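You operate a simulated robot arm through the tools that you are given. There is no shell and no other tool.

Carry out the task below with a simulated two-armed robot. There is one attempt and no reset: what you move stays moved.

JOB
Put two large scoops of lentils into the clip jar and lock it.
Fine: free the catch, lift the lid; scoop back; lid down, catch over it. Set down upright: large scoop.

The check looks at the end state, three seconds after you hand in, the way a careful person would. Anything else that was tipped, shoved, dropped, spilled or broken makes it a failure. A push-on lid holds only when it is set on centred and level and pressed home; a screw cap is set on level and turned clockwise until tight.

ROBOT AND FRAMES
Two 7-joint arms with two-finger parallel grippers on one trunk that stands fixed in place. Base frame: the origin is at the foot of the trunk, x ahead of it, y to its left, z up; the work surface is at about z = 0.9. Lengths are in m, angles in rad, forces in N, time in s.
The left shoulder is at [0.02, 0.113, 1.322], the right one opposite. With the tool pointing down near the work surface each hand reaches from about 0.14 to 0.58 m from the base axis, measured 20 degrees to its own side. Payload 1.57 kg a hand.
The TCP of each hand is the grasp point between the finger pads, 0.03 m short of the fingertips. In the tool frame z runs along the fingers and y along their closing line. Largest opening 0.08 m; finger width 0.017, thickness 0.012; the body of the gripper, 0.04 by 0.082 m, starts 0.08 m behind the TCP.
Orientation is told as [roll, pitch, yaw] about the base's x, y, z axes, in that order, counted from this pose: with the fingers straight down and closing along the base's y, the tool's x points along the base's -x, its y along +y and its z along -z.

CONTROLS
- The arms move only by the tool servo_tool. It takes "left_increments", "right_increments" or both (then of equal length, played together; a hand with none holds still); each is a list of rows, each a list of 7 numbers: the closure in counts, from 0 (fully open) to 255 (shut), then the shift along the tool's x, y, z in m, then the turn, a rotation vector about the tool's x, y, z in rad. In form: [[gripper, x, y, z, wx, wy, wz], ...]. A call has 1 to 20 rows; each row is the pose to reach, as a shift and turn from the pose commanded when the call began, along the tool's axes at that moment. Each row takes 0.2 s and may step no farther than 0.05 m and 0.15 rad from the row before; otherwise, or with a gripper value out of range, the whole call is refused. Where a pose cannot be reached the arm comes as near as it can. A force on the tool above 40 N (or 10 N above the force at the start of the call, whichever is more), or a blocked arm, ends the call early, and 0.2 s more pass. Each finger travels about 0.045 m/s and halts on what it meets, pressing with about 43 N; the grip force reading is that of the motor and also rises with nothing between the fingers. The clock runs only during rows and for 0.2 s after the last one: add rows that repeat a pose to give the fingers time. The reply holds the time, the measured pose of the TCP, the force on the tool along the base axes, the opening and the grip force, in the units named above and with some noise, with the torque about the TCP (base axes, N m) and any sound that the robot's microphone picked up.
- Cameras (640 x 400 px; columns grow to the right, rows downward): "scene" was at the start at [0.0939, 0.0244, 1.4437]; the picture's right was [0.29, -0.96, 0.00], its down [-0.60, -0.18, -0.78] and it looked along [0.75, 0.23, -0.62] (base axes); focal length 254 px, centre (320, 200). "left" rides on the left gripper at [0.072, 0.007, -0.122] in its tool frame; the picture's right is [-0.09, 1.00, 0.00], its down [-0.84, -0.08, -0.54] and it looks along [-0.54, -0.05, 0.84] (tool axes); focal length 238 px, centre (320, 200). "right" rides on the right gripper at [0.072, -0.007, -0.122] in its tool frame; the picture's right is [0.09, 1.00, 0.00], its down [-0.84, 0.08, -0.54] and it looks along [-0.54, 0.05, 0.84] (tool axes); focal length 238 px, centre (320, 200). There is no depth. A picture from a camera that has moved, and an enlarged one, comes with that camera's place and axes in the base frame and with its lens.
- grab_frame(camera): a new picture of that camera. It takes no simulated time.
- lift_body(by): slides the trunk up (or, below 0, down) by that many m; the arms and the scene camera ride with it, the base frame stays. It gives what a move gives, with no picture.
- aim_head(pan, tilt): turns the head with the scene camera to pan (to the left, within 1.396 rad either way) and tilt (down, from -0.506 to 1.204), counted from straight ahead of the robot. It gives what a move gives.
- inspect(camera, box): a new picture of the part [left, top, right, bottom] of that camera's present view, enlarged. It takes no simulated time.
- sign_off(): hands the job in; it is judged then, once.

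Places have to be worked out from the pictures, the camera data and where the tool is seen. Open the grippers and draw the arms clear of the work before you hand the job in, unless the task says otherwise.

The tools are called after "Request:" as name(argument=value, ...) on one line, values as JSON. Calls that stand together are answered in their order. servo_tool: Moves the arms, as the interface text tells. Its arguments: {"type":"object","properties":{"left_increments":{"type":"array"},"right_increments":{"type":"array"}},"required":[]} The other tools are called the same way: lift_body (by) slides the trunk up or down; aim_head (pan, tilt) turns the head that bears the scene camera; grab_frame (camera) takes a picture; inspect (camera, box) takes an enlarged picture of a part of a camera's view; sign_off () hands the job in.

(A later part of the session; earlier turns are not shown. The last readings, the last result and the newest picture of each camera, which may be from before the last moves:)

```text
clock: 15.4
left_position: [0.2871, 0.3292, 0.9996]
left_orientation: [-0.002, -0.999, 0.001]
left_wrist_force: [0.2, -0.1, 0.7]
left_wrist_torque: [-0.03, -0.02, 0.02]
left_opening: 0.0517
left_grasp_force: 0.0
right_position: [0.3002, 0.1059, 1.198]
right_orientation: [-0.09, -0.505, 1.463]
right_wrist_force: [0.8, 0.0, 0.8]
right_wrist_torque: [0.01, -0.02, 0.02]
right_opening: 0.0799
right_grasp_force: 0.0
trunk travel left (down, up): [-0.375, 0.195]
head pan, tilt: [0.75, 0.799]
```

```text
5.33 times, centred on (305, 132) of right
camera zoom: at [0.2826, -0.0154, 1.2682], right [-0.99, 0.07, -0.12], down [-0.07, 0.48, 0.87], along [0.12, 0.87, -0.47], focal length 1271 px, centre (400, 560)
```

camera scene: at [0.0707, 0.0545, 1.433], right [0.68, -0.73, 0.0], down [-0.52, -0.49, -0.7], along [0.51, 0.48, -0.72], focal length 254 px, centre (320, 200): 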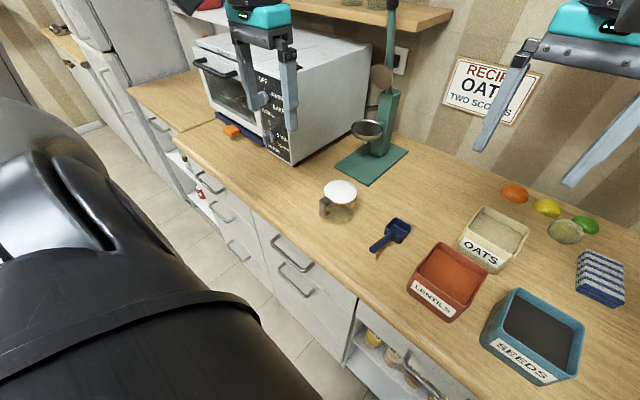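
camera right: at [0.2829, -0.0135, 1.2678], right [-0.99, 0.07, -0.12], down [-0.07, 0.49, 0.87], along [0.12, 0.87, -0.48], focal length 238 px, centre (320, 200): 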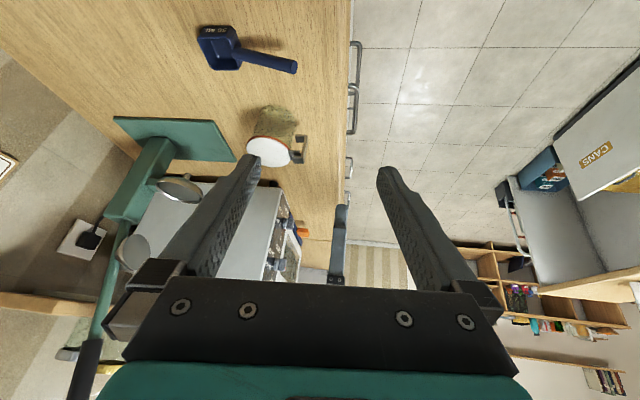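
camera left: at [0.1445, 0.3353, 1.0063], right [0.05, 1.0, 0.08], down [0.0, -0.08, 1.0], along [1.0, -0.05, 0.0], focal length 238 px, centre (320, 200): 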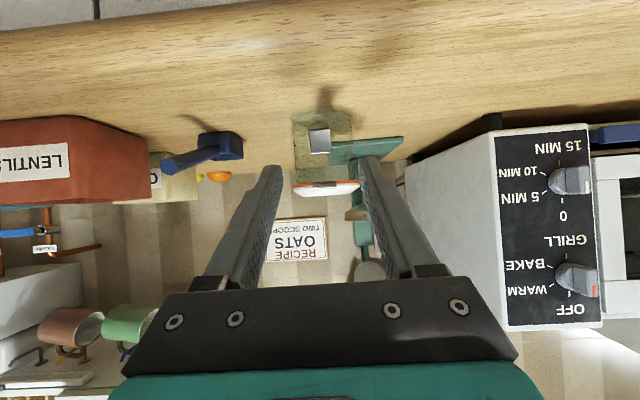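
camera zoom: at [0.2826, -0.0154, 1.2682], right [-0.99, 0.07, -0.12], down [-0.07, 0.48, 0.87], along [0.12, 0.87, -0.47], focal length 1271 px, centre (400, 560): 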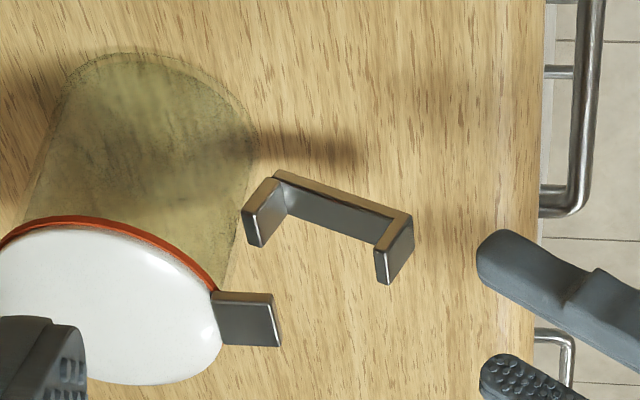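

The tab is about 22 mm wide and 6 mm thick at z≈0.992, y≈0.329, with its outer end near x≈0.378. I'll pitch the fingers flatter and bring them up in front of the tab.

Request:
servo_tool(left_increments=[[90, -0.01, 0, 0.012, 0, -0.1, 0], [90, -0.02, 0, 0.025, 0, -0.2, 0], [90, -0.0296, 0.0, 0.038, 0, -0.3, 0]])

Request:
grab_frame(camera="left")

Request:
inspect(camera="right", box=[235, 95, 355, 215])

```text
clock: 16.2
left_position: [0.3357, 0.3302, 1.0039]
left_orientation: [-0.006, -1.301, 0.005]
left_wrist_force: [0.3, -0.3, -0.2]
left_wrist_torque: [-0.01, 0.02, -0.01]
left_opening: 0.0519
left_grasp_force: 0.0
right_position: [0.3007, 0.1056, 1.1973]
right_orientation: [-0.09, -0.505, 1.463]
right_wrist_force: [0.2, -1.1, -0.4]
right_wrist_torque: [0.05, -0.03, -0.02]
right_opening: 0.0801
right_grasp_force: 0.1
trunk travel left (down, up): [-0.375, 0.195]
head pan, tilt: [0.75, 0.799]
```

```text
taken
camera left: at [0.198, 0.335, 0.968], right [0.03, 1.0, 0.09], down [-0.3, -0.08, 0.95], along [0.95, -0.05, 0.3], focal length 238 px, centre (320, 200)
```

left: 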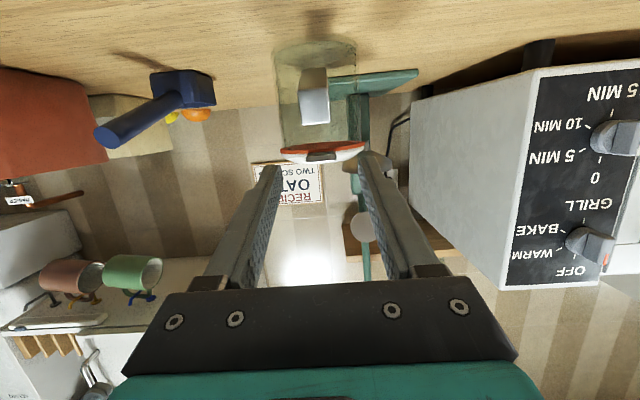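

```text
3.33 times, centred on (295, 155) of right
camera zoom: at [0.2828, -0.0151, 1.2681], right [-0.99, 0.07, -0.12], down [-0.07, 0.48, 0.87], along [0.12, 0.87, -0.47], focal length 794 px, centre (403, 350)
```

zoom: 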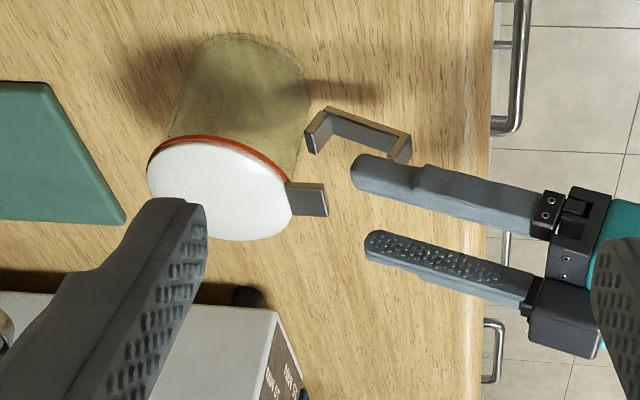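

The tab is centred between the tips. I'll advance so the tips straddle it and close lightly; I expect an opening of about 22 mm.

Request:
servo_tool(left_increments=[[90, -0.002, -0.0008, 0.015, 0, 0, 0], [90, -0.0038, -0.0008, 0.0283, 0, 0, 0], [140, -0.0038, -0.0008, 0.0283, 0, 0, 0], [170, -0.0038, -0.0008, 0.0283, 0, 0, 0], [195, -0.0038, -0.0008, 0.0283, 0, 0, 0], [195, -0.0038, -0.0008, 0.0283, 0, 0, 0]])

Request:
inspect(camera="scene", box=[290, 150, 380, 230])

Request:
inspect(camera="right", box=[235, 95, 355, 215])

Request:
inspect(camera="left", box=[260, 100, 380, 210])

```text
clock: 17.6
left_position: [0.3654, 0.3275, 1.0008]
left_orientation: [-0.006, -1.301, 0.005]
left_wrist_force: [2.1, -0.4, 0.3]
left_wrist_torque: [-0.14, -0.06, 0.03]
left_opening: 0.0233
left_grasp_force: 27.4
right_position: [0.3005, 0.1069, 1.1975]
right_orientation: [-0.088, -0.506, 1.463]
right_wrist_force: [0.0, -0.5, -0.7]
right_wrist_torque: [-0.01, 0.02, 0.0]
right_opening: 0.0798
right_grasp_force: 0.0
trunk travel left (down, up): [-0.375, 0.195]
head pan, tilt: [0.75, 0.799]
```

```text
5.00 times, centred on (335, 190) of scene
camera zoom: at [0.0707, 0.0546, 1.433], right [0.68, -0.73, 0.0], down [-0.52, -0.49, -0.7], along [0.51, 0.48, -0.72], focal length 1272 px, centre (245, 250)
```

zoom: 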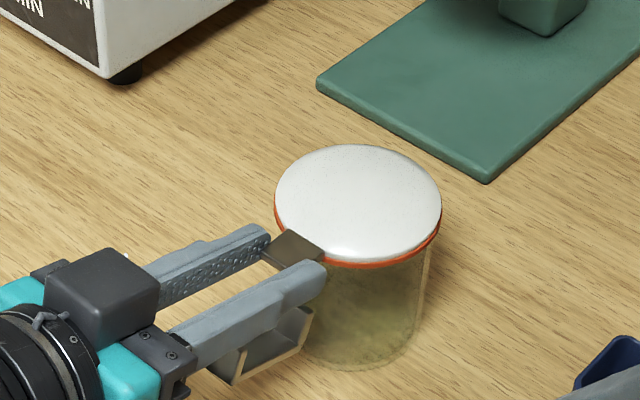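

```text
3.33 times, centred on (295, 155) of right
camera zoom: at [0.2828, -0.0152, 1.2681], right [-0.99, 0.07, -0.12], down [-0.07, 0.48, 0.87], along [0.12, 0.87, -0.47], focal length 794 px, centre (403, 350)
```

zoom: 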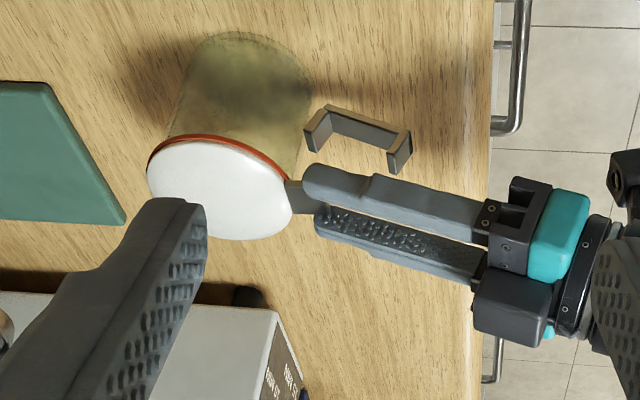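

```text
3.64 times, centred on (320, 155) of left
camera zoom: at [0.2264, 0.3338, 0.9643], right [0.02, 1.0, 0.09], down [-0.3, -0.08, 0.95], along [0.95, -0.05, 0.3], focal length 867 px, centre (320, 364)
```

zoom: 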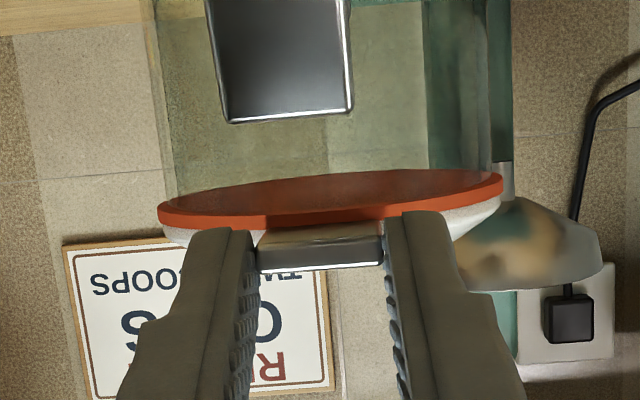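

I have the tab at 23 mm. I'll raise it a small way along an arc about an assumed rear hinge at x≈0.485, z≈0.99, and check how the lid and jar respond.

Request:
servo_tool(left_increments=[[195, -0.006, 0, -0.0008, 0, 0.05, 0], [195, -0.0119, 0, -0.0015, 0, 0.1, 0]])

Request:
inspect(camera="scene", box=[290, 150, 380, 230])

Request:
inspect(camera="left", box=[240, 80, 400, 210])

Request:
inspect(camera="right", box=[235, 95, 355, 215])

```text
clock: 18.2
left_position: [0.3657, 0.3279, 1.0117]
left_orientation: [0.002, -1.202, -0.002]
left_wrist_force: [2.1, 1.0, 2.4]
left_wrist_torque: [-0.05, -0.44, 0.18]
left_opening: 0.0231
left_grasp_force: 35.3
right_position: [0.2994, 0.1071, 1.1983]
right_orientation: [-0.089, -0.506, 1.462]
right_wrist_force: [-0.2, -0.2, -0.4]
right_wrist_torque: [-0.01, -0.01, 0.03]
right_opening: 0.0801
right_grasp_force: 0.1
trunk travel left (down, up): [-0.375, 0.195]
head pan, tilt: [0.75, 0.799]
```

```text
5.00 times, centred on (335, 190) of scene
camera zoom: at [0.0706, 0.0546, 1.4331], right [0.68, -0.73, 0.0], down [-0.52, -0.49, -0.7], along [0.51, 0.48, -0.72], focal length 1272 px, centre (245, 250)
```

zoom: 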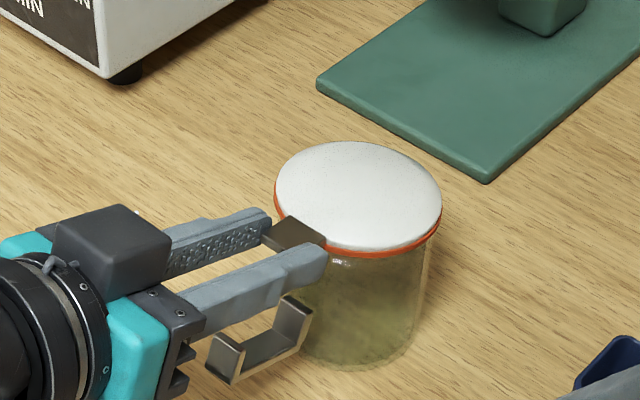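

```text
3.08 times, centred on (320, 145) of left
camera zoom: at [0.2249, 0.3341, 0.9904], right [0.03, 1.0, 0.09], down [-0.2, -0.08, 0.98], along [0.98, -0.05, 0.2], focal length 733 px, centre (320, 369)
```

zoom: 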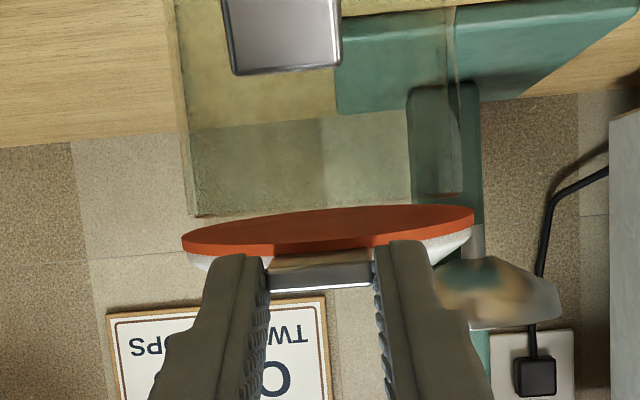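

```text
3.33 times, centred on (295, 155) of right
camera zoom: at [0.2827, -0.0152, 1.2682], right [-0.99, 0.07, -0.12], down [-0.07, 0.48, 0.87], along [0.12, 0.87, -0.47], focal length 794 px, centre (403, 350)
```

zoom: 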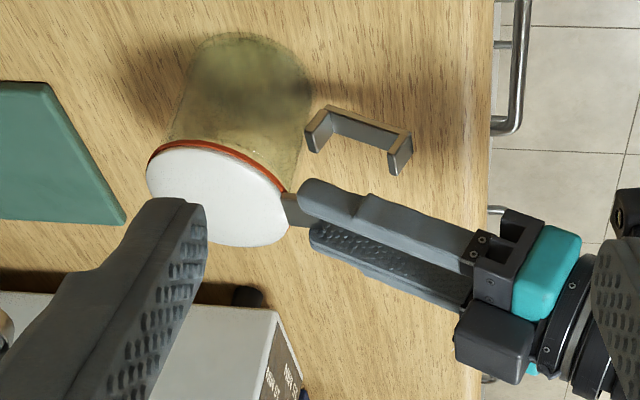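

The lid front rises while the jar and the lid's rear stay put, so it is hinged at the back. I'll continue along the arc with slightly less rotation to relieve the torque.

Request:
servo_tool(left_increments=[[195, -0.0095, 0, -0.0013, 0, 0.05, 0], [195, -0.0187, 0, -0.0023, 0, 0.12, 0], [195, -0.0282, 0, -0.0022, 0, 0.195, 0], [195, -0.0376, 0, -0.0017, 0, 0.27, 0]])

Request:
inspect(camera="scene", box=[290, 150, 380, 230])

Request:
inspect(camera="left", box=[240, 80, 400, 210])

Request:
inspect(camera="right", box=[235, 95, 355, 215])

```text
clock: 19.2
left_position: [0.3771, 0.3276, 1.0469]
left_orientation: [0.0, -0.929, -0.002]
left_wrist_force: [1.7, -0.1, -0.2]
left_wrist_torque: [0.0, 0.04, 0.01]
left_opening: 0.0233
left_grasp_force: 35.4
right_position: [0.3019, 0.1065, 1.1977]
right_orientation: [-0.089, -0.506, 1.463]
right_wrist_force: [-0.2, -0.2, 0.2]
right_wrist_torque: [-0.01, 0.01, -0.01]
right_opening: 0.08
right_grasp_force: 0.0
trunk travel left (down, up): [-0.375, 0.195]
head pan, tilt: [0.75, 0.799]
```

```text
5.00 times, centred on (335, 190) of scene
camera zoom: at [0.0708, 0.0545, 1.433], right [0.68, -0.73, 0.0], down [-0.52, -0.49, -0.7], along [0.51, 0.48, -0.72], focal length 1272 px, centre (245, 250)
```

zoom: 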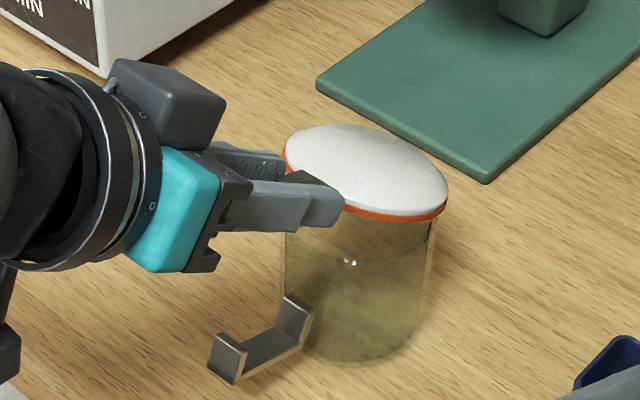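

```text
3.08 times, centred on (320, 145) of left
camera zoom: at [0.2357, 0.3342, 1.0639], right [0.06, 1.0, 0.07], down [0.07, -0.08, 0.99], along [1.0, -0.05, -0.07], focal length 733 px, centre (320, 369)
```

zoom: 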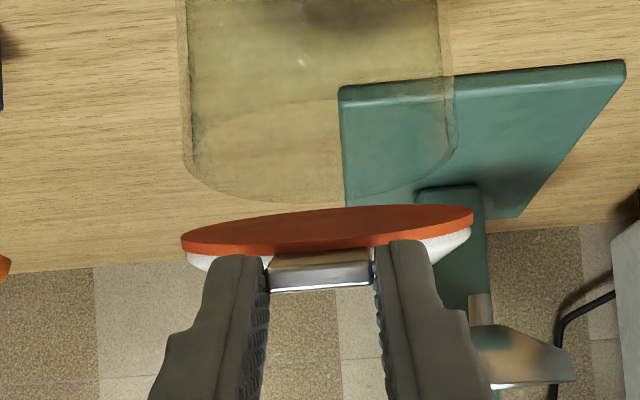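

```text
3.33 times, centred on (295, 155) of right
camera zoom: at [0.2829, -0.0152, 1.2681], right [-0.99, 0.07, -0.12], down [-0.07, 0.48, 0.87], along [0.12, 0.87, -0.47], focal length 794 px, centre (403, 350)
```

zoom: 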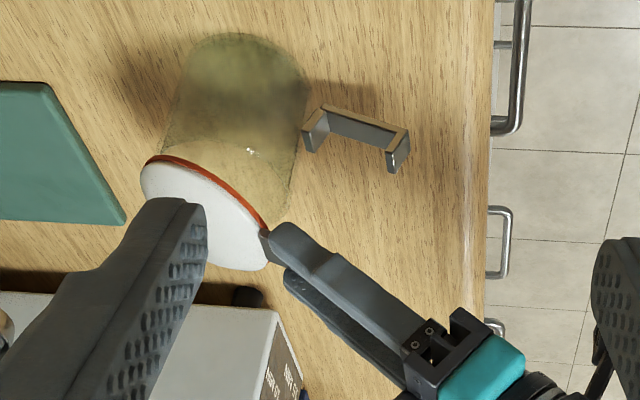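

The torque is near zero now, so the hinge estimate (x≈0.492, z≈0.991) fits. I'll continue the arc.

Request:
servo_tool(left_increments=[[195, -0.0165, 0, -0.002, 0, 0.13, 0], [195, -0.0331, 0, -0.002, 0, 0.26, 0], [195, -0.0495, 0, 0.0003, 0, 0.39, 0], [195, -0.0656, 0, 0.0047, 0, 0.52, 0], [195, -0.0809, 0, 0.0111, 0, 0.65, 0]])

Request:
inspect(camera="scene", box=[290, 150, 380, 230])

Request:
inspect(camera="right", box=[235, 95, 355, 215])

```text
clock: 20.4
left_position: [0.4365, 0.3261, 1.1056]
left_orientation: [-0.003, -0.278, 0.0]
left_wrist_force: [0.8, 0.1, -0.1]
left_wrist_torque: [-0.07, -0.07, 0.06]
left_opening: 0.0231
left_grasp_force: 34.6
right_position: [0.3002, 0.1054, 1.1974]
right_orientation: [-0.087, -0.505, 1.461]
right_wrist_force: [-0.6, 0.1, 0.0]
right_wrist_torque: [0.01, -0.02, 0.02]
right_opening: 0.08
right_grasp_force: 0.1
trunk travel left (down, up): [-0.375, 0.195]
head pan, tilt: [0.75, 0.799]
```

```text
5.00 times, centred on (335, 190) of scene
camera zoom: at [0.0715, 0.0543, 1.433], right [0.68, -0.73, 0.0], down [-0.52, -0.49, -0.7], along [0.51, 0.48, -0.72], focal length 1272 px, centre (245, 250)
```

zoom: 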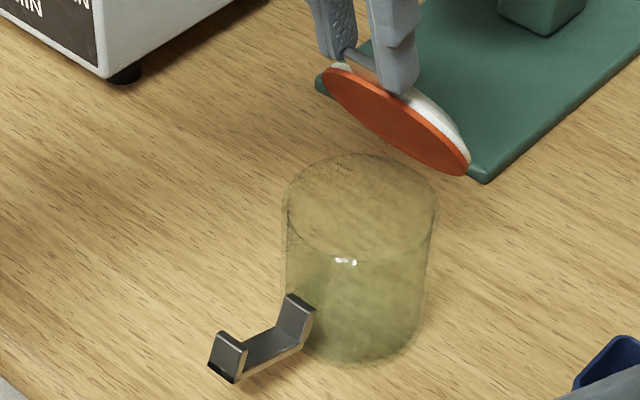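

```text
3.33 times, centred on (295, 155) of right
camera zoom: at [0.2836, -0.0154, 1.2679], right [-0.99, 0.07, -0.12], down [-0.07, 0.48, 0.87], along [0.12, 0.87, -0.47], focal length 794 px, centre (403, 350)
```

zoom: 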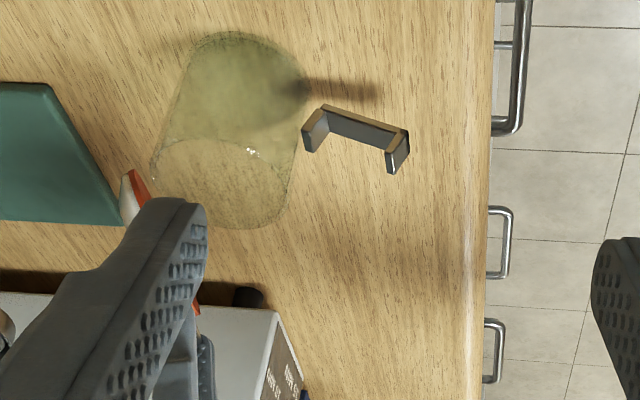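

The lid is about 58° open with the jar undisturbed. I'll carry the same arc on past vertical.

Request:
servo_tool(left_increments=[[195, -0.0165, 0, -0.002, 0, 0.13, 0], [195, -0.0331, 0, -0.002, 0, 0.26, 0], [195, -0.0495, 0, 0.0003, 0, 0.39, 0], [195, -0.0656, 0, 0.0047, 0, 0.52, 0], [195, -0.0809, 0, 0.0111, 0, 0.65, 0]])

Request:
grab_frame(camera="scene")

Request:
inspect(camera="scene", box=[290, 130, 400, 230])

Request:
inspect(camera="right", box=[235, 95, 355, 215])

```text
clock: 21.6
left_position: [0.4956, 0.3312, 1.1235]
left_orientation: [-0.002, 0.304, -0.004]
left_wrist_force: [1.1, 0.2, -1.1]
left_wrist_torque: [-0.12, -0.1, 0.05]
left_opening: 0.0232
left_grasp_force: 35.1
left hand out of reach, approached as far as the arm can: row 5
right_position: [0.3001, 0.1071, 1.1975]
right_orientation: [-0.089, -0.504, 1.462]
right_wrist_force: [-0.4, 0.8, -0.2]
right_wrist_torque: [0.0, -0.01, -0.01]
right_opening: 0.0801
right_grasp_force: 0.1
trunk travel left (down, up): [-0.375, 0.195]
head pan, tilt: [0.75, 0.799]
```

```text
taken
camera scene: at [0.0701, 0.0558, 1.433], right [0.68, -0.73, 0.0], down [-0.52, -0.49, -0.7], along [0.51, 0.47, -0.72], focal length 254 px, centre (320, 200)
```

scene: 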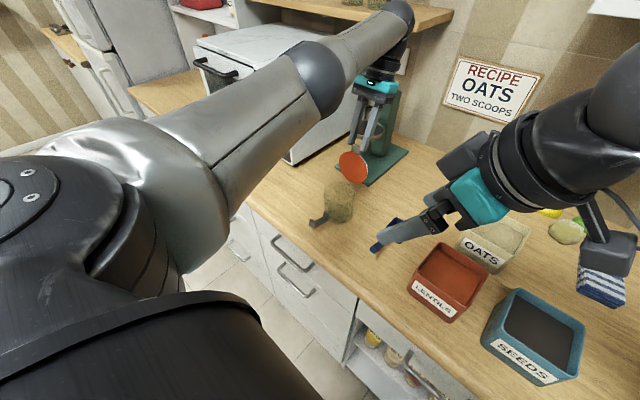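

```text
4.00 times, centred on (345, 180) of scene
camera zoom: at [0.0701, 0.0558, 1.433], right [0.68, -0.73, 0.0], down [-0.52, -0.49, -0.7], along [0.51, 0.47, -0.72], focal length 1018 px, centre (220, 280)
```

zoom: 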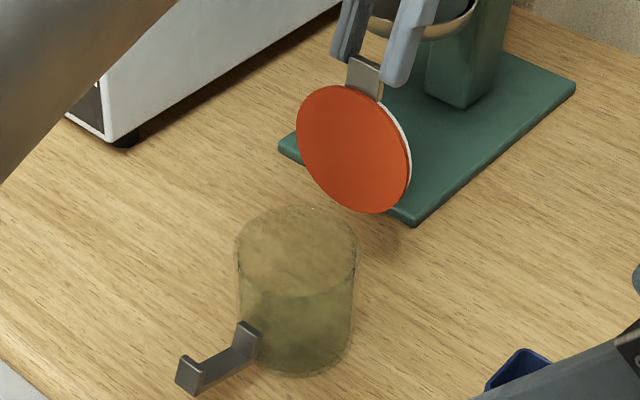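

```text
3.33 times, centred on (295, 155) of right
camera zoom: at [0.2823, -0.0141, 1.2683], right [-0.99, 0.07, -0.12], down [-0.07, 0.49, 0.87], along [0.12, 0.87, -0.48], focal length 794 px, centre (403, 350)
```

zoom: 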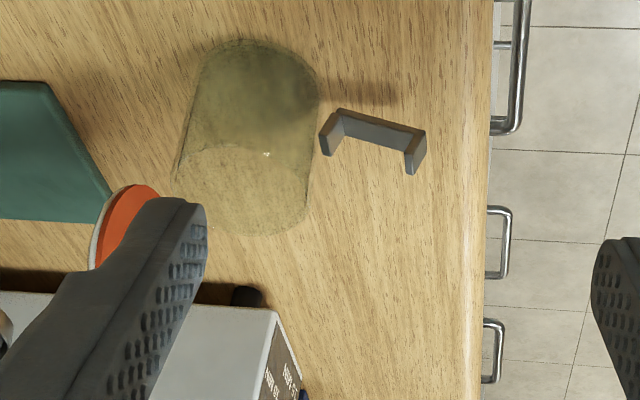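

The lid is about 92° open, but the arm hit its reach limit and dragged the jar about 1 cm toward the robot, so the jar is now near x≈0.43. I'll ease the hand down 3 mm to take the load off and open the fingers slowly so the lid rests on its stop.

Request:
servo_tool(left_increments=[[195, -0.0009, 0, 0.003, 0, 0, 0], [180, -0.0009, 0, 0.003, 0, 0, 0], [165, -0.0009, 0, 0.003, 0, 0, 0], [150, -0.0009, 0, 0.003, 0, 0, 0]])

Request:
inspect(camera="scene", box=[290, 130, 400, 230])

Request:
inspect(camera="right", box=[235, 95, 355, 215])

Request:
grab_frame(camera="left")

```text
clock: 22.6
left_position: [0.4942, 0.3313, 1.1197]
left_orientation: [-0.001, 0.304, 0.0]
left_wrist_force: [-0.1, -0.1, 1.0]
left_wrist_torque: [-0.01, 0.03, 0.0]
left_opening: 0.0327
left_grasp_force: 0.1
right_position: [0.2998, 0.1059, 1.1968]
right_orientation: [-0.09, -0.506, 1.462]
right_wrist_force: [-0.1, -0.4, 0.2]
right_wrist_torque: [-0.01, -0.03, -0.01]
right_opening: 0.0801
right_grasp_force: 0.0
trunk travel left (down, up): [-0.375, 0.195]
head pan, tilt: [0.75, 0.799]
```

```text
4.00 times, centred on (345, 180) of scene
camera zoom: at [0.0707, 0.0544, 1.433], right [0.68, -0.73, 0.0], down [-0.52, -0.49, -0.7], along [0.51, 0.48, -0.72], focal length 1018 px, centre (220, 280)
```

zoom: 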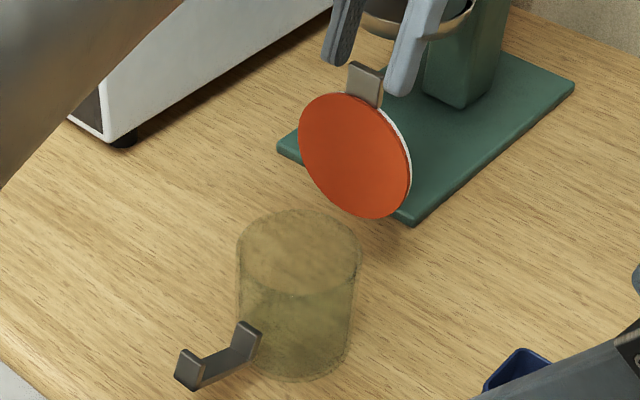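

```text
3.33 times, centred on (295, 155) of right
camera zoom: at [0.2828, -0.0153, 1.2682], right [-0.99, 0.07, -0.12], down [-0.07, 0.48, 0.87], along [0.12, 0.87, -0.47], focal length 794 px, centre (403, 350)
```

zoom: 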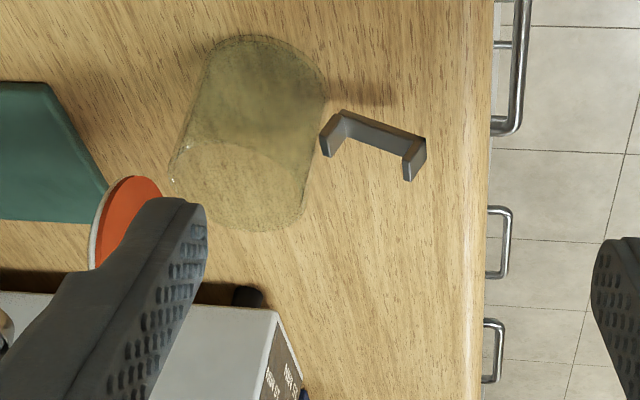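

```text
taken
camera left: at [0.4617, 0.3367, 1.2588], right [0.09, 1.0, -0.03], down [0.96, -0.08, 0.27], along [0.26, -0.05, -0.96], focal length 238 px, centre (320, 200)
```

left: 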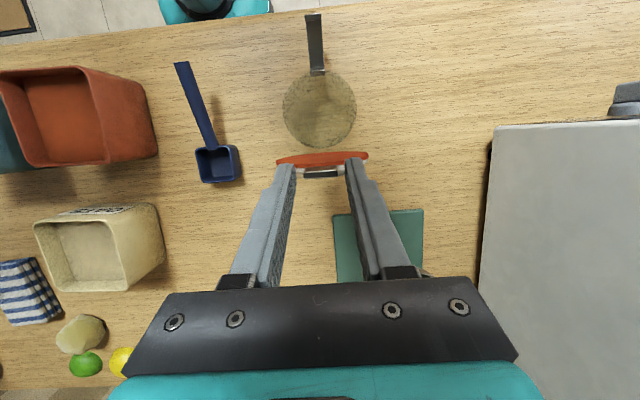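

The lid stands open by itself and the jar has settled flat. The press lever is close behind the wrist, so I'll raise the hand slightly off the tab and then draw back toward the robot.

Request:
servo_tool(left_increments=[[130, 0.009, 0, -0.0286, 0, 0, 0], [120, 0.0374, 0, -0.0354, 0, 0, 0], [120, 0.0656, 0, -0.0423, 0, 0, 0], [120, 0.1002, 0, -0.0524, 0, 0, 0]])

Request:
grab_frame(camera="left")

Request:
grab_frame(camera="scene")

```text
clock: 23.6
left_position: [0.4127, 0.3314, 1.1989]
left_orientation: [-0.002, 0.305, -0.002]
left_wrist_force: [-0.3, 0.3, -0.1]
left_wrist_torque: [0.03, -0.03, -0.01]
left_opening: 0.0421
left_grasp_force: 0.0
right_position: [0.2999, 0.1066, 1.198]
right_orientation: [-0.089, -0.507, 1.463]
right_wrist_force: [0.1, 0.9, -0.1]
right_wrist_torque: [-0.02, 0.0, -0.03]
right_opening: 0.0802
right_grasp_force: 0.0
trunk travel left (down, up): [-0.375, 0.195]
head pan, tilt: [0.75, 0.799]
```

```text
taken
camera left: at [0.3796, 0.3379, 1.3388], right [0.09, 1.0, -0.03], down [0.96, -0.08, 0.26], along [0.26, -0.05, -0.96], focal length 238 px, centre (320, 200)
```

left: 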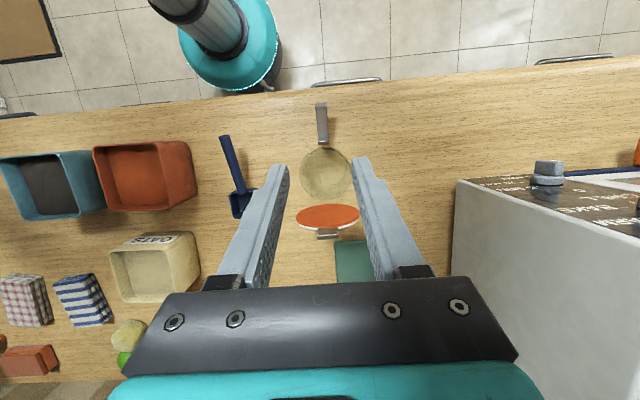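

```text
taken
camera scene: at [0.0697, 0.055, 1.4331], right [0.68, -0.73, 0.0], down [-0.52, -0.49, -0.7], along [0.51, 0.48, -0.72], focal length 254 px, centre (320, 200)
```

scene: 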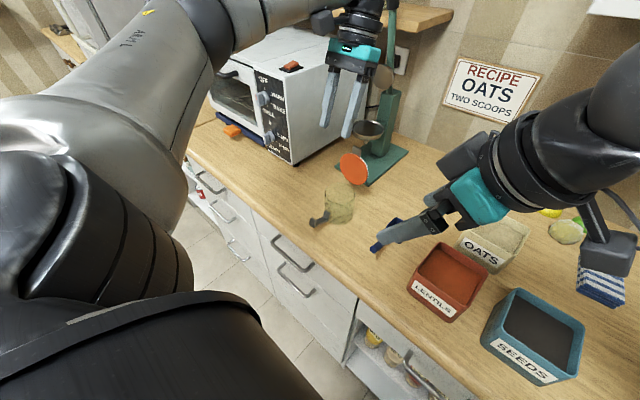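

The jar is open and the lid stays up. The scoop's bowl is at about (0.487, 0.178), with its handle rising about 18° back toward the robot to (0.37, 0.18, 0.956). I'll do the scooping with the left hand, so first I'll draw the right hand back out of the way.

Request:
servo_tool(right_increments=[[0, 0.032, -0.007, -0.027, 0, 0, 0], [0, 0.064, -0.014, -0.054, 0, 0, 0], [0, 0.097, -0.021, -0.08, 0, 0, 0], [0, 0.129, -0.028, -0.107, 0, 0, 0], [0, 0.161, -0.035, -0.134, 0, 0, 0], [0, 0.193, -0.042, -0.161, 0, 0, 0]])

Request:
grab_frame(camera="right")

Request:
aim_head(pan=0.45, tilt=0.85)

Request:
grab_frame(camera="scene")

```text
clock: 25.0
left_position: [0.4153, 0.3322, 1.1991]
left_orientation: [-0.002, 0.305, -0.002]
left_wrist_force: [0.1, 0.1, -0.5]
left_wrist_torque: [0.01, 0.03, 0.02]
left_opening: 0.0422
left_grasp_force: 0.0
right_position: [0.2602, -0.1076, 1.2644]
right_orientation: [-0.087, -0.502, 1.458]
right_wrist_force: [0.4, 0.0, -0.2]
right_wrist_torque: [-0.01, -0.02, 0.05]
right_opening: 0.08
right_grasp_force: 0.0
right hand out of reach, approached as far as the arm can: row 4, 5, 6
trunk travel left (down, up): [-0.375, 0.195]
head pan, tilt: [0.75, 0.799]
```

```text
taken
camera right: at [0.2426, -0.2287, 1.3349], right [-0.99, 0.07, -0.12], down [-0.07, 0.49, 0.87], along [0.12, 0.87, -0.48], focal length 238 px, centre (320, 200)
```

right: 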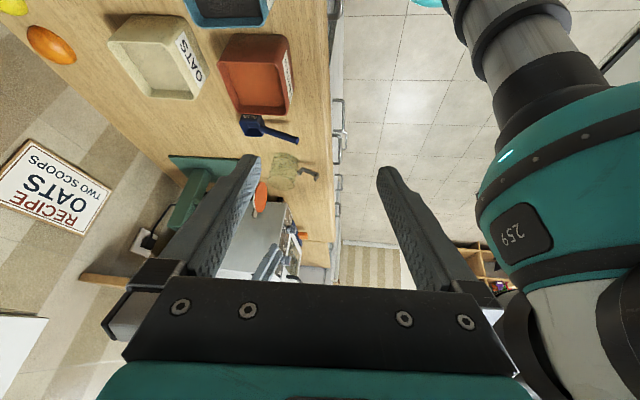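

```text
clock: 25.8
left_position: [0.414, 0.3319, 1.1999]
left_orientation: [-0.002, 0.306, 0.0]
left_wrist_force: [0.3, -0.2, 0.8]
left_wrist_torque: [0.04, 0.01, -0.02]
left_opening: 0.0422
left_grasp_force: 0.0
right_position: [0.2591, -0.1089, 1.2657]
right_orientation: [-0.087, -0.506, 1.46]
right_wrist_force: [-0.3, -0.1, 0.8]
right_wrist_torque: [0.0, -0.02, 0.05]
right_opening: 0.0801
right_grasp_force: 0.0
trunk travel left (down, up): [-0.375, 0.195]
head pan, tilt: [0.45, 0.85]
```

```text
taken
camera scene: at [0.0821, 0.0338, 1.429], right [0.44, -0.9, 0.0], down [-0.68, -0.33, -0.66], along [0.59, 0.29, -0.75], focal length 254 px, centre (320, 200)
```

scene: 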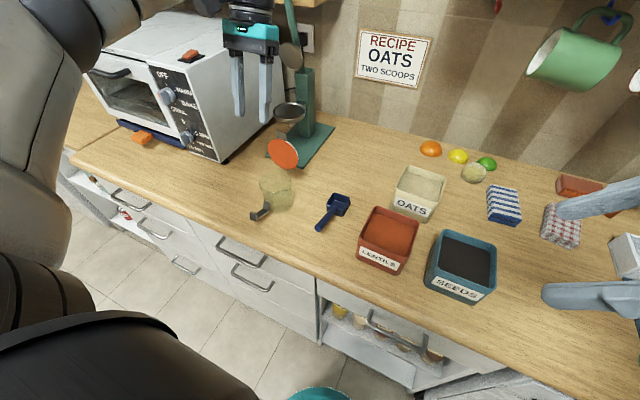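

The workspace is clear now. I'll enlarge the bin, scoop and jar from this view to refine heights before picking up the scoop.

Request:
inspect(camera="scene", box=[340, 190, 440, 280])

Request:
inspect(camera="scene", box=[305, 180, 365, 240])

Request:
inspect(camera="right", box=[200, 20, 330, 150])

Request:
inspect(camera="scene", box=[240, 130, 310, 230])

```text
4.44 times, centred on (390, 235) of scene
camera zoom: at [0.0821, 0.0338, 1.429], right [0.44, -0.9, 0.0], down [-0.68, -0.33, -0.66], along [0.59, 0.29, -0.75], focal length 1131 px, centre (9, 44)
```

zoom: 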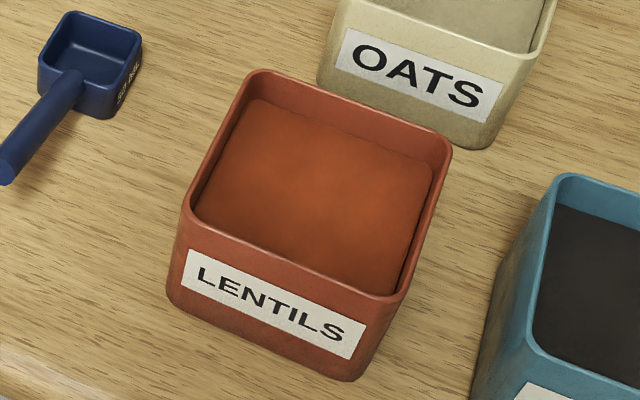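

```text
6.67 times, centred on (335, 210) of scene
camera zoom: at [0.0821, 0.0338, 1.429], right [0.44, -0.9, 0.0], down [-0.68, -0.33, -0.66], along [0.59, 0.29, -0.75], focal length 1696 px, centre (220, 133)
```

zoom: 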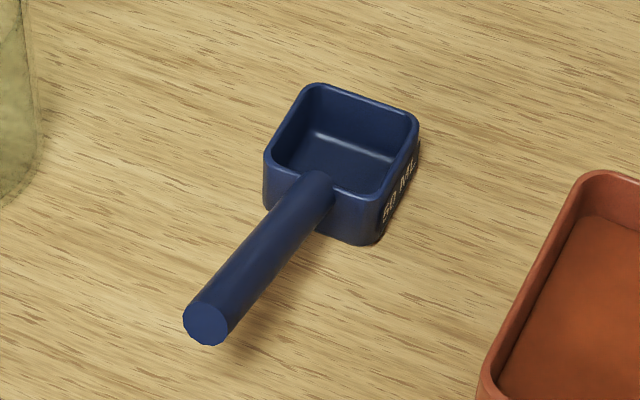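

```text
3.08 times, centred on (265, 85) of right
camera zoom: at [0.2424, -0.2293, 1.3349], right [-0.99, 0.07, -0.12], down [-0.07, 0.49, 0.87], along [0.12, 0.87, -0.48], focal length 733 px, centre (489, 554)
```

zoom: 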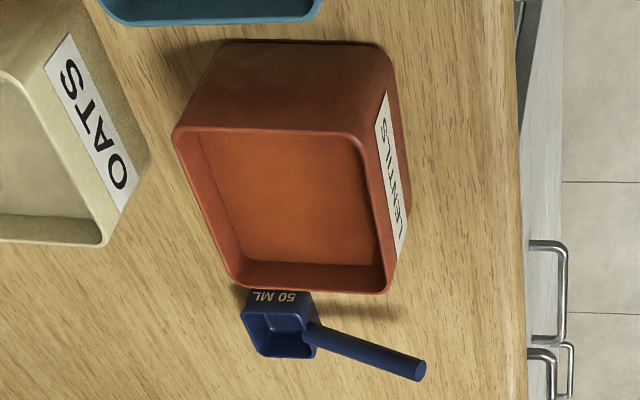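

```text
4.00 times, centred on (275, 180) of scene
camera zoom: at [0.0821, 0.0338, 1.429], right [0.44, -0.9, 0.0], down [-0.68, -0.33, -0.66], along [0.59, 0.29, -0.75], focal length 1018 px, centre (500, 280)
```

zoom: 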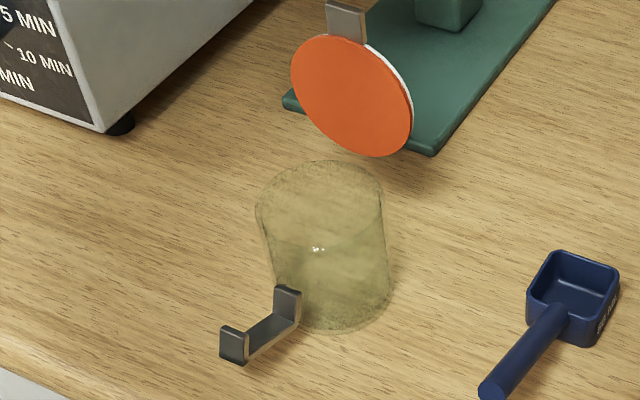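

Refined figures: the bin rim is at z≈0.982, spanning x 0.37–0.468 and y −0.014–0.085, with the lentil surface near z≈0.968. The scoop handle passes (0.405, 0.181, 0.946). I'll swing the left hand over in front of the handle and pitch it to −1.0.

Request:
servo_tool(left_increments=[[120, 0.00136, -0.0168, 0.0179, 0, -0.145, 0], [120, 0.0027, -0.0336, 0.0358, 0, -0.29, 0], [120, 0.0041, -0.0503, 0.0537, 0, -0.435, 0], [120, 0.0054, -0.0671, 0.0716, 0, -0.58, 0], [120, 0.0068, -0.0839, 0.0894, 0, -0.725, 0], [120, 0.0081, -0.1007, 0.1073, 0, -0.87, 0], [120, 0.0095, -0.1174, 0.1252, 0, -1.015, 0], [120, 0.0108, -0.1342, 0.1431, 0, -1.16, 0], [120, 0.0122, -0.151, 0.161, 0, -1.305, 0]])

Request:
grab_frame(camera="left")

Request:
grab_frame(camera="scene")

```text
clock: 27.8
left_position: [0.3578, 0.1805, 1.0453]
left_orientation: [-0.006, -1.001, 0.008]
left_wrist_force: [0.4, -0.4, 0.2]
left_wrist_torque: [0.04, 0.03, 0.01]
left_opening: 0.0425
left_grasp_force: 0.0
left hand out of reach, approached as far as the arm can: row 8, 9
right_position: [0.2602, -0.1092, 1.2646]
right_orientation: [-0.089, -0.504, 1.46]
right_wrist_force: [-0.6, 0.5, 0.4]
right_wrist_torque: [0.0, -0.02, -0.01]
right_opening: 0.08
right_grasp_force: 0.1
trunk travel left (down, up): [-0.375, 0.195]
head pan, tilt: [0.45, 0.85]
```

```text
taken
camera left: at [0.2141, 0.1857, 1.0525], right [0.05, 1.0, 0.07], down [0.0, -0.07, 1.0], along [1.0, -0.05, 0.0], focal length 238 px, centre (320, 200)
```

left: 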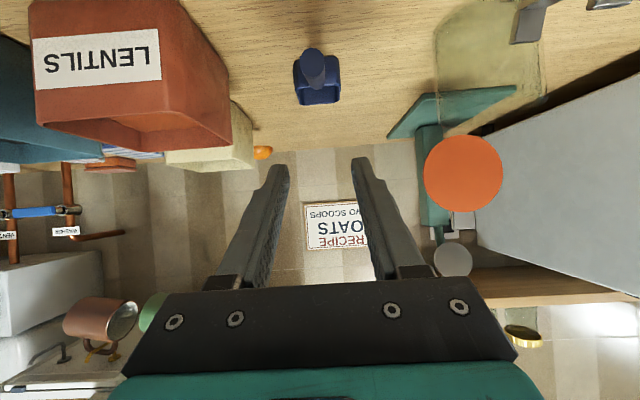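

```text
taken
camera scene: at [0.0816, 0.0334, 1.4291], right [0.44, -0.9, 0.0], down [-0.68, -0.33, -0.66], along [0.59, 0.29, -0.75], focal length 254 px, centre (320, 200)
```

scene: 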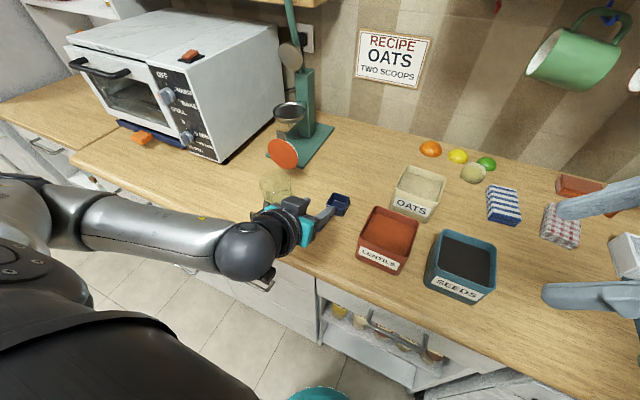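

The handle end reads (0.372, 0.180, 0.96), which matches the estimate. I'll descend around the handle with the fingers open, to TCP (0.405, 0.180, 0.9465), and look before closing.

Request:
servo_tool(left_increments=[[120, 0.0225, -0.0005, 0.0204, 0, 0, 0], [120, 0.0451, -0.0005, 0.0408, 0, 0, 0], [120, 0.0511, -0.0005, 0.0684, 0, 0, 0], [120, 0.0576, -0.0005, 0.0931, 0, 0, 0]])

Request:
grab_frame(camera="left")

Request:
inspect(camera="scene", box=[270, 170, 370, 250])

Request:
inspect(camera="right", box=[200, 60, 360, 180])

```text
clock: 28.8
left_position: [0.4032, 0.1808, 0.948]
left_orientation: [0.001, -1.0, -0.001]
left_wrist_force: [-0.4, -0.1, 0.6]
left_wrist_torque: [-0.01, 0.02, 0.0]
left_opening: 0.0421
left_grasp_force: 0.1
right_position: [0.2591, -0.109, 1.2644]
right_orientation: [-0.086, -0.504, 1.459]
right_wrist_force: [-0.3, -0.8, 0.0]
right_wrist_torque: [0.04, 0.02, 0.04]
right_opening: 0.0797
right_grasp_force: 0.1
trunk travel left (down, up): [-0.375, 0.195]
head pan, tilt: [0.45, 0.85]
```

```text
taken
camera left: at [0.2607, 0.1865, 0.9543], right [0.05, 1.0, 0.08], down [0.0, -0.08, 1.0], along [1.0, -0.05, 0.0], focal length 238 px, centre (320, 200)
```

left: 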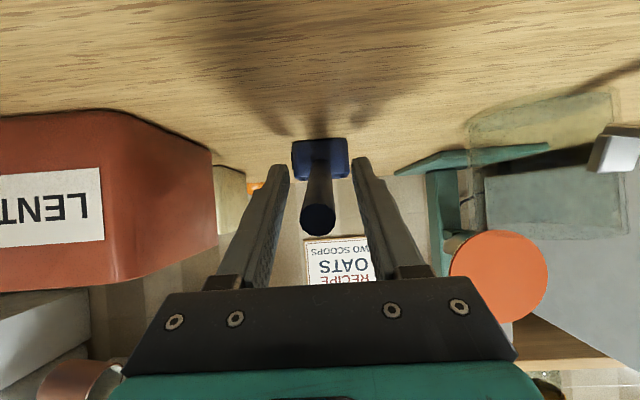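

```text
5.00 times, centred on (320, 210) of scene
camera zoom: at [0.082, 0.0335, 1.429], right [0.44, -0.9, 0.0], down [-0.68, -0.33, -0.66], along [0.59, 0.29, -0.75], focal length 1272 px, centre (320, 150)
```

zoom: 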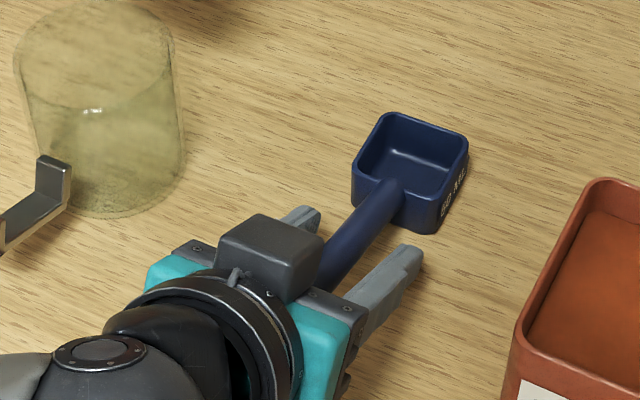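

```text
3.33 times, centred on (280, 120) of right
camera zoom: at [0.2423, -0.2297, 1.3349], right [-0.99, 0.07, -0.12], down [-0.07, 0.49, 0.87], along [0.12, 0.87, -0.48], focal length 794 px, centre (453, 467)
```

zoom: 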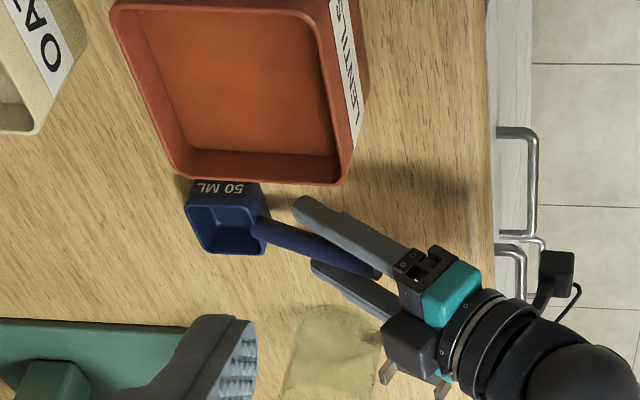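

The handle lies centred between the fingers, with its axis slightly above the TCP. I'll raise 3 mm and close firmly.

Request:
servo_tool(left_increments=[[120, -0.0025, 0, -0.0016, 0, 0, 0], [170, -0.0025, 0, -0.0016, 0, 0, 0], [210, -0.0025, 0, -0.0016, 0, 0, 0], [240, -0.0025, 0, -0.0016, 0, 0, 0], [240, -0.0025, 0, -0.0016, 0, 0, 0]])

Request:
grab_frame(camera="left")

Request:
inspect(camera="right", box=[200, 60, 360, 180])

```text
clock: 30.0
left_position: [0.404, 0.1792, 0.9505]
left_orientation: [-0.001, -1.0, 0.003]
left_wrist_force: [1.2, 1.0, 1.0]
left_wrist_torque: [0.04, -0.04, 0.03]
left_opening: 0.0161
left_grasp_force: 31.5
right_position: [0.2605, -0.1078, 1.2647]
right_orientation: [-0.089, -0.505, 1.459]
right_wrist_force: [0.4, -0.2, -0.1]
right_wrist_torque: [-0.02, 0.0, -0.02]
right_opening: 0.0802
right_grasp_force: 0.0
trunk travel left (down, up): [-0.375, 0.195]
head pan, tilt: [0.45, 0.85]
```

```text
taken
camera left: at [0.2609, 0.186, 0.9579], right [0.05, 1.0, 0.08], down [0.0, -0.08, 1.0], along [1.0, -0.05, 0.0], focal length 238 px, centre (320, 200)
```

left: 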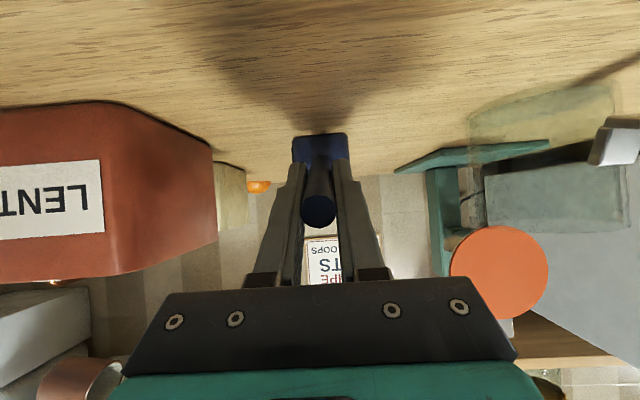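

```text
3.33 times, centred on (280, 120) of right
camera zoom: at [0.2423, -0.2297, 1.3349], right [-0.99, 0.07, -0.12], down [-0.07, 0.49, 0.87], along [0.12, 0.87, -0.48], focal length 794 px, centre (453, 467)
```

zoom: 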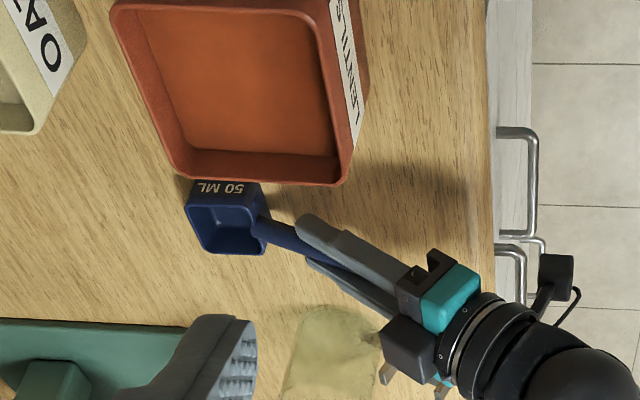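

The scoop is gripped with a 16 mm opening. I'll lift it straight up 10 cm and check that it hangs level in the grip.

Request:
servo_tool(left_increments=[[240, -0.0084, 0, -0.0054, 0, 0, 0], [240, -0.0337, 0, -0.0216, 0, 0, 0], [240, -0.0589, 0, -0.0378, 0, 0, 0], [240, -0.0842, 0, -0.054, 0, 0, 0]])

Request:
grab_frame(camera="left")

Request:
inspect(camera="right", box=[200, 60, 360, 220])

Request:
inspect(camera="scene", box=[270, 150, 430, 270])

```text
clock: 31.0
left_position: [0.4054, 0.1795, 1.0499]
left_orientation: [-0.001, -1.001, -0.002]
left_wrist_force: [0.1, 0.1, -0.4]
left_wrist_torque: [-0.02, 0.05, -0.01]
left_opening: 0.0164
left_grasp_force: 31.6
right_position: [0.2601, -0.1082, 1.2641]
right_orientation: [-0.089, -0.504, 1.459]
right_wrist_force: [0.6, -0.1, -0.2]
right_wrist_torque: [-0.02, -0.01, 0.0]
right_opening: 0.08
right_grasp_force: 0.0
trunk travel left (down, up): [-0.375, 0.195]
head pan, tilt: [0.45, 0.85]
```

```text
taken
camera left: at [0.2631, 0.1854, 1.0568], right [0.05, 1.0, 0.08], down [0.0, -0.08, 1.0], along [1.0, -0.05, 0.0], focal length 238 px, centre (320, 200)
```

left: 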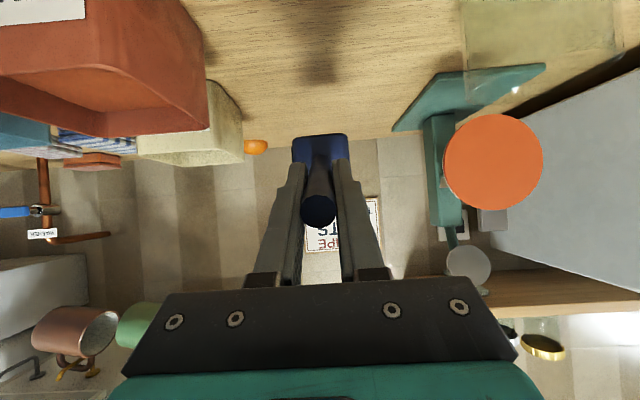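

```text
2.50 times, centred on (280, 140) of right
camera zoom: at [0.2423, -0.2297, 1.3349], right [-0.99, 0.07, -0.12], down [-0.07, 0.49, 0.87], along [0.12, 0.87, -0.48], focal length 596 px, centre (420, 350)
```

zoom: 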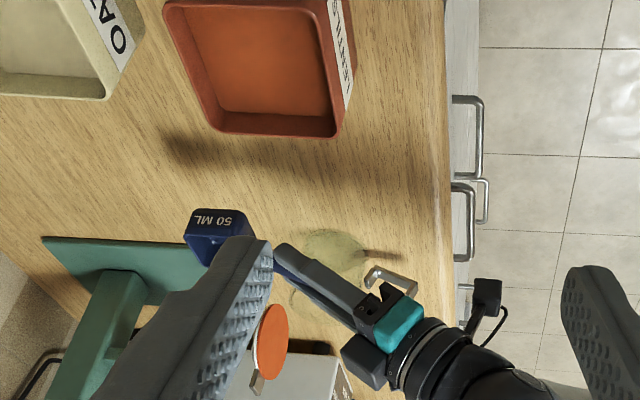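

```text
3.33 times, centred on (350, 210) of scene
camera zoom: at [0.082, 0.0334, 1.429], right [0.44, -0.9, 0.0], down [-0.68, -0.33, -0.66], along [0.59, 0.29, -0.75], focal length 848 px, centre (220, 167)
```

zoom: 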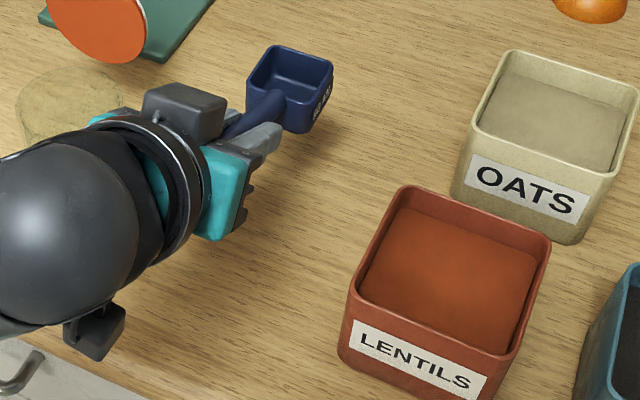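

The scoop hasn't slipped. I'll raise it a little more, yaw −45° so the hand stays on the left side, and carry the level bowl to above the lentil bin's centre.

Request:
servo_tool(left_increments=[[240, -0.0016, -0.0138, -0.0099, 0.1101, 0, 0.0707], [240, -0.0031, -0.0277, -0.0198, 0.2202, 0, 0.1414], [240, -0.0047, -0.0415, -0.0298, 0.3303, 0, 0.2121], [240, -0.0062, -0.0553, -0.0397, 0.4404, 0, 0.2827], [240, -0.0078, -0.0692, -0.0496, 0.5505, 0, 0.3534], [240, -0.0093, -0.083, -0.0595, 0.6606, 0, 0.4241]])

Request:
inspect(camera="scene", box=[300, 150, 460, 290])

Request:
grab_frame(camera="right")

```text
clock: 32.4
left_position: [0.3617, 0.0953, 1.0906]
left_orientation: [-0.002, -1.001, -0.785]
left_wrist_force: [-0.4, -0.1, -0.2]
left_wrist_torque: [0.04, 0.04, 0.02]
left_opening: 0.016
left_grasp_force: 31.0
right_position: [0.2603, -0.1085, 1.2644]
right_orientation: [-0.087, -0.504, 1.46]
right_wrist_force: [-0.5, -0.1, 0.4]
right_wrist_torque: [-0.03, 0.0, 0.01]
right_opening: 0.0802
right_grasp_force: 0.0
trunk travel left (down, up): [-0.375, 0.195]
head pan, tilt: [0.45, 0.85]
```

```text
2.86 times, centred on (380, 220) of scene
camera zoom: at [0.0822, 0.0335, 1.429], right [0.44, -0.9, 0.0], down [-0.68, -0.33, -0.66], along [0.59, 0.29, -0.75], focal length 727 px, centre (149, 143)
```

zoom: 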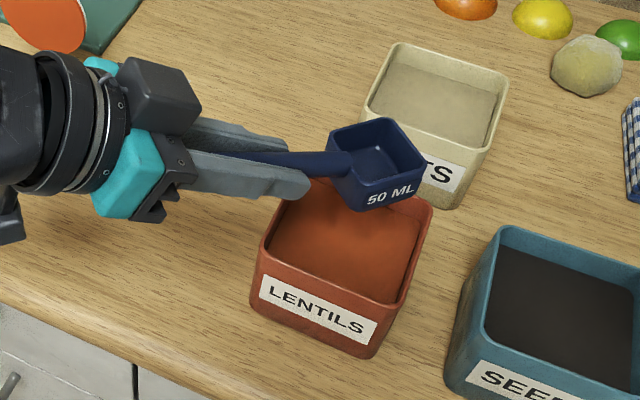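

```text
taken
camera right: at [0.2424, -0.2297, 1.3349], right [-0.99, 0.07, -0.12], down [-0.07, 0.49, 0.87], along [0.12, 0.87, -0.48], focal length 238 px, centre (320, 200)
```

right: 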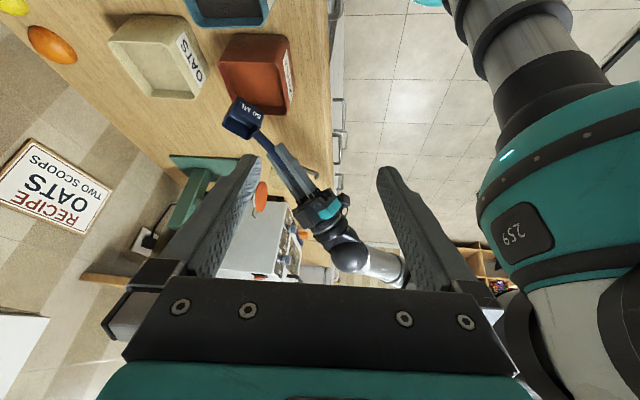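

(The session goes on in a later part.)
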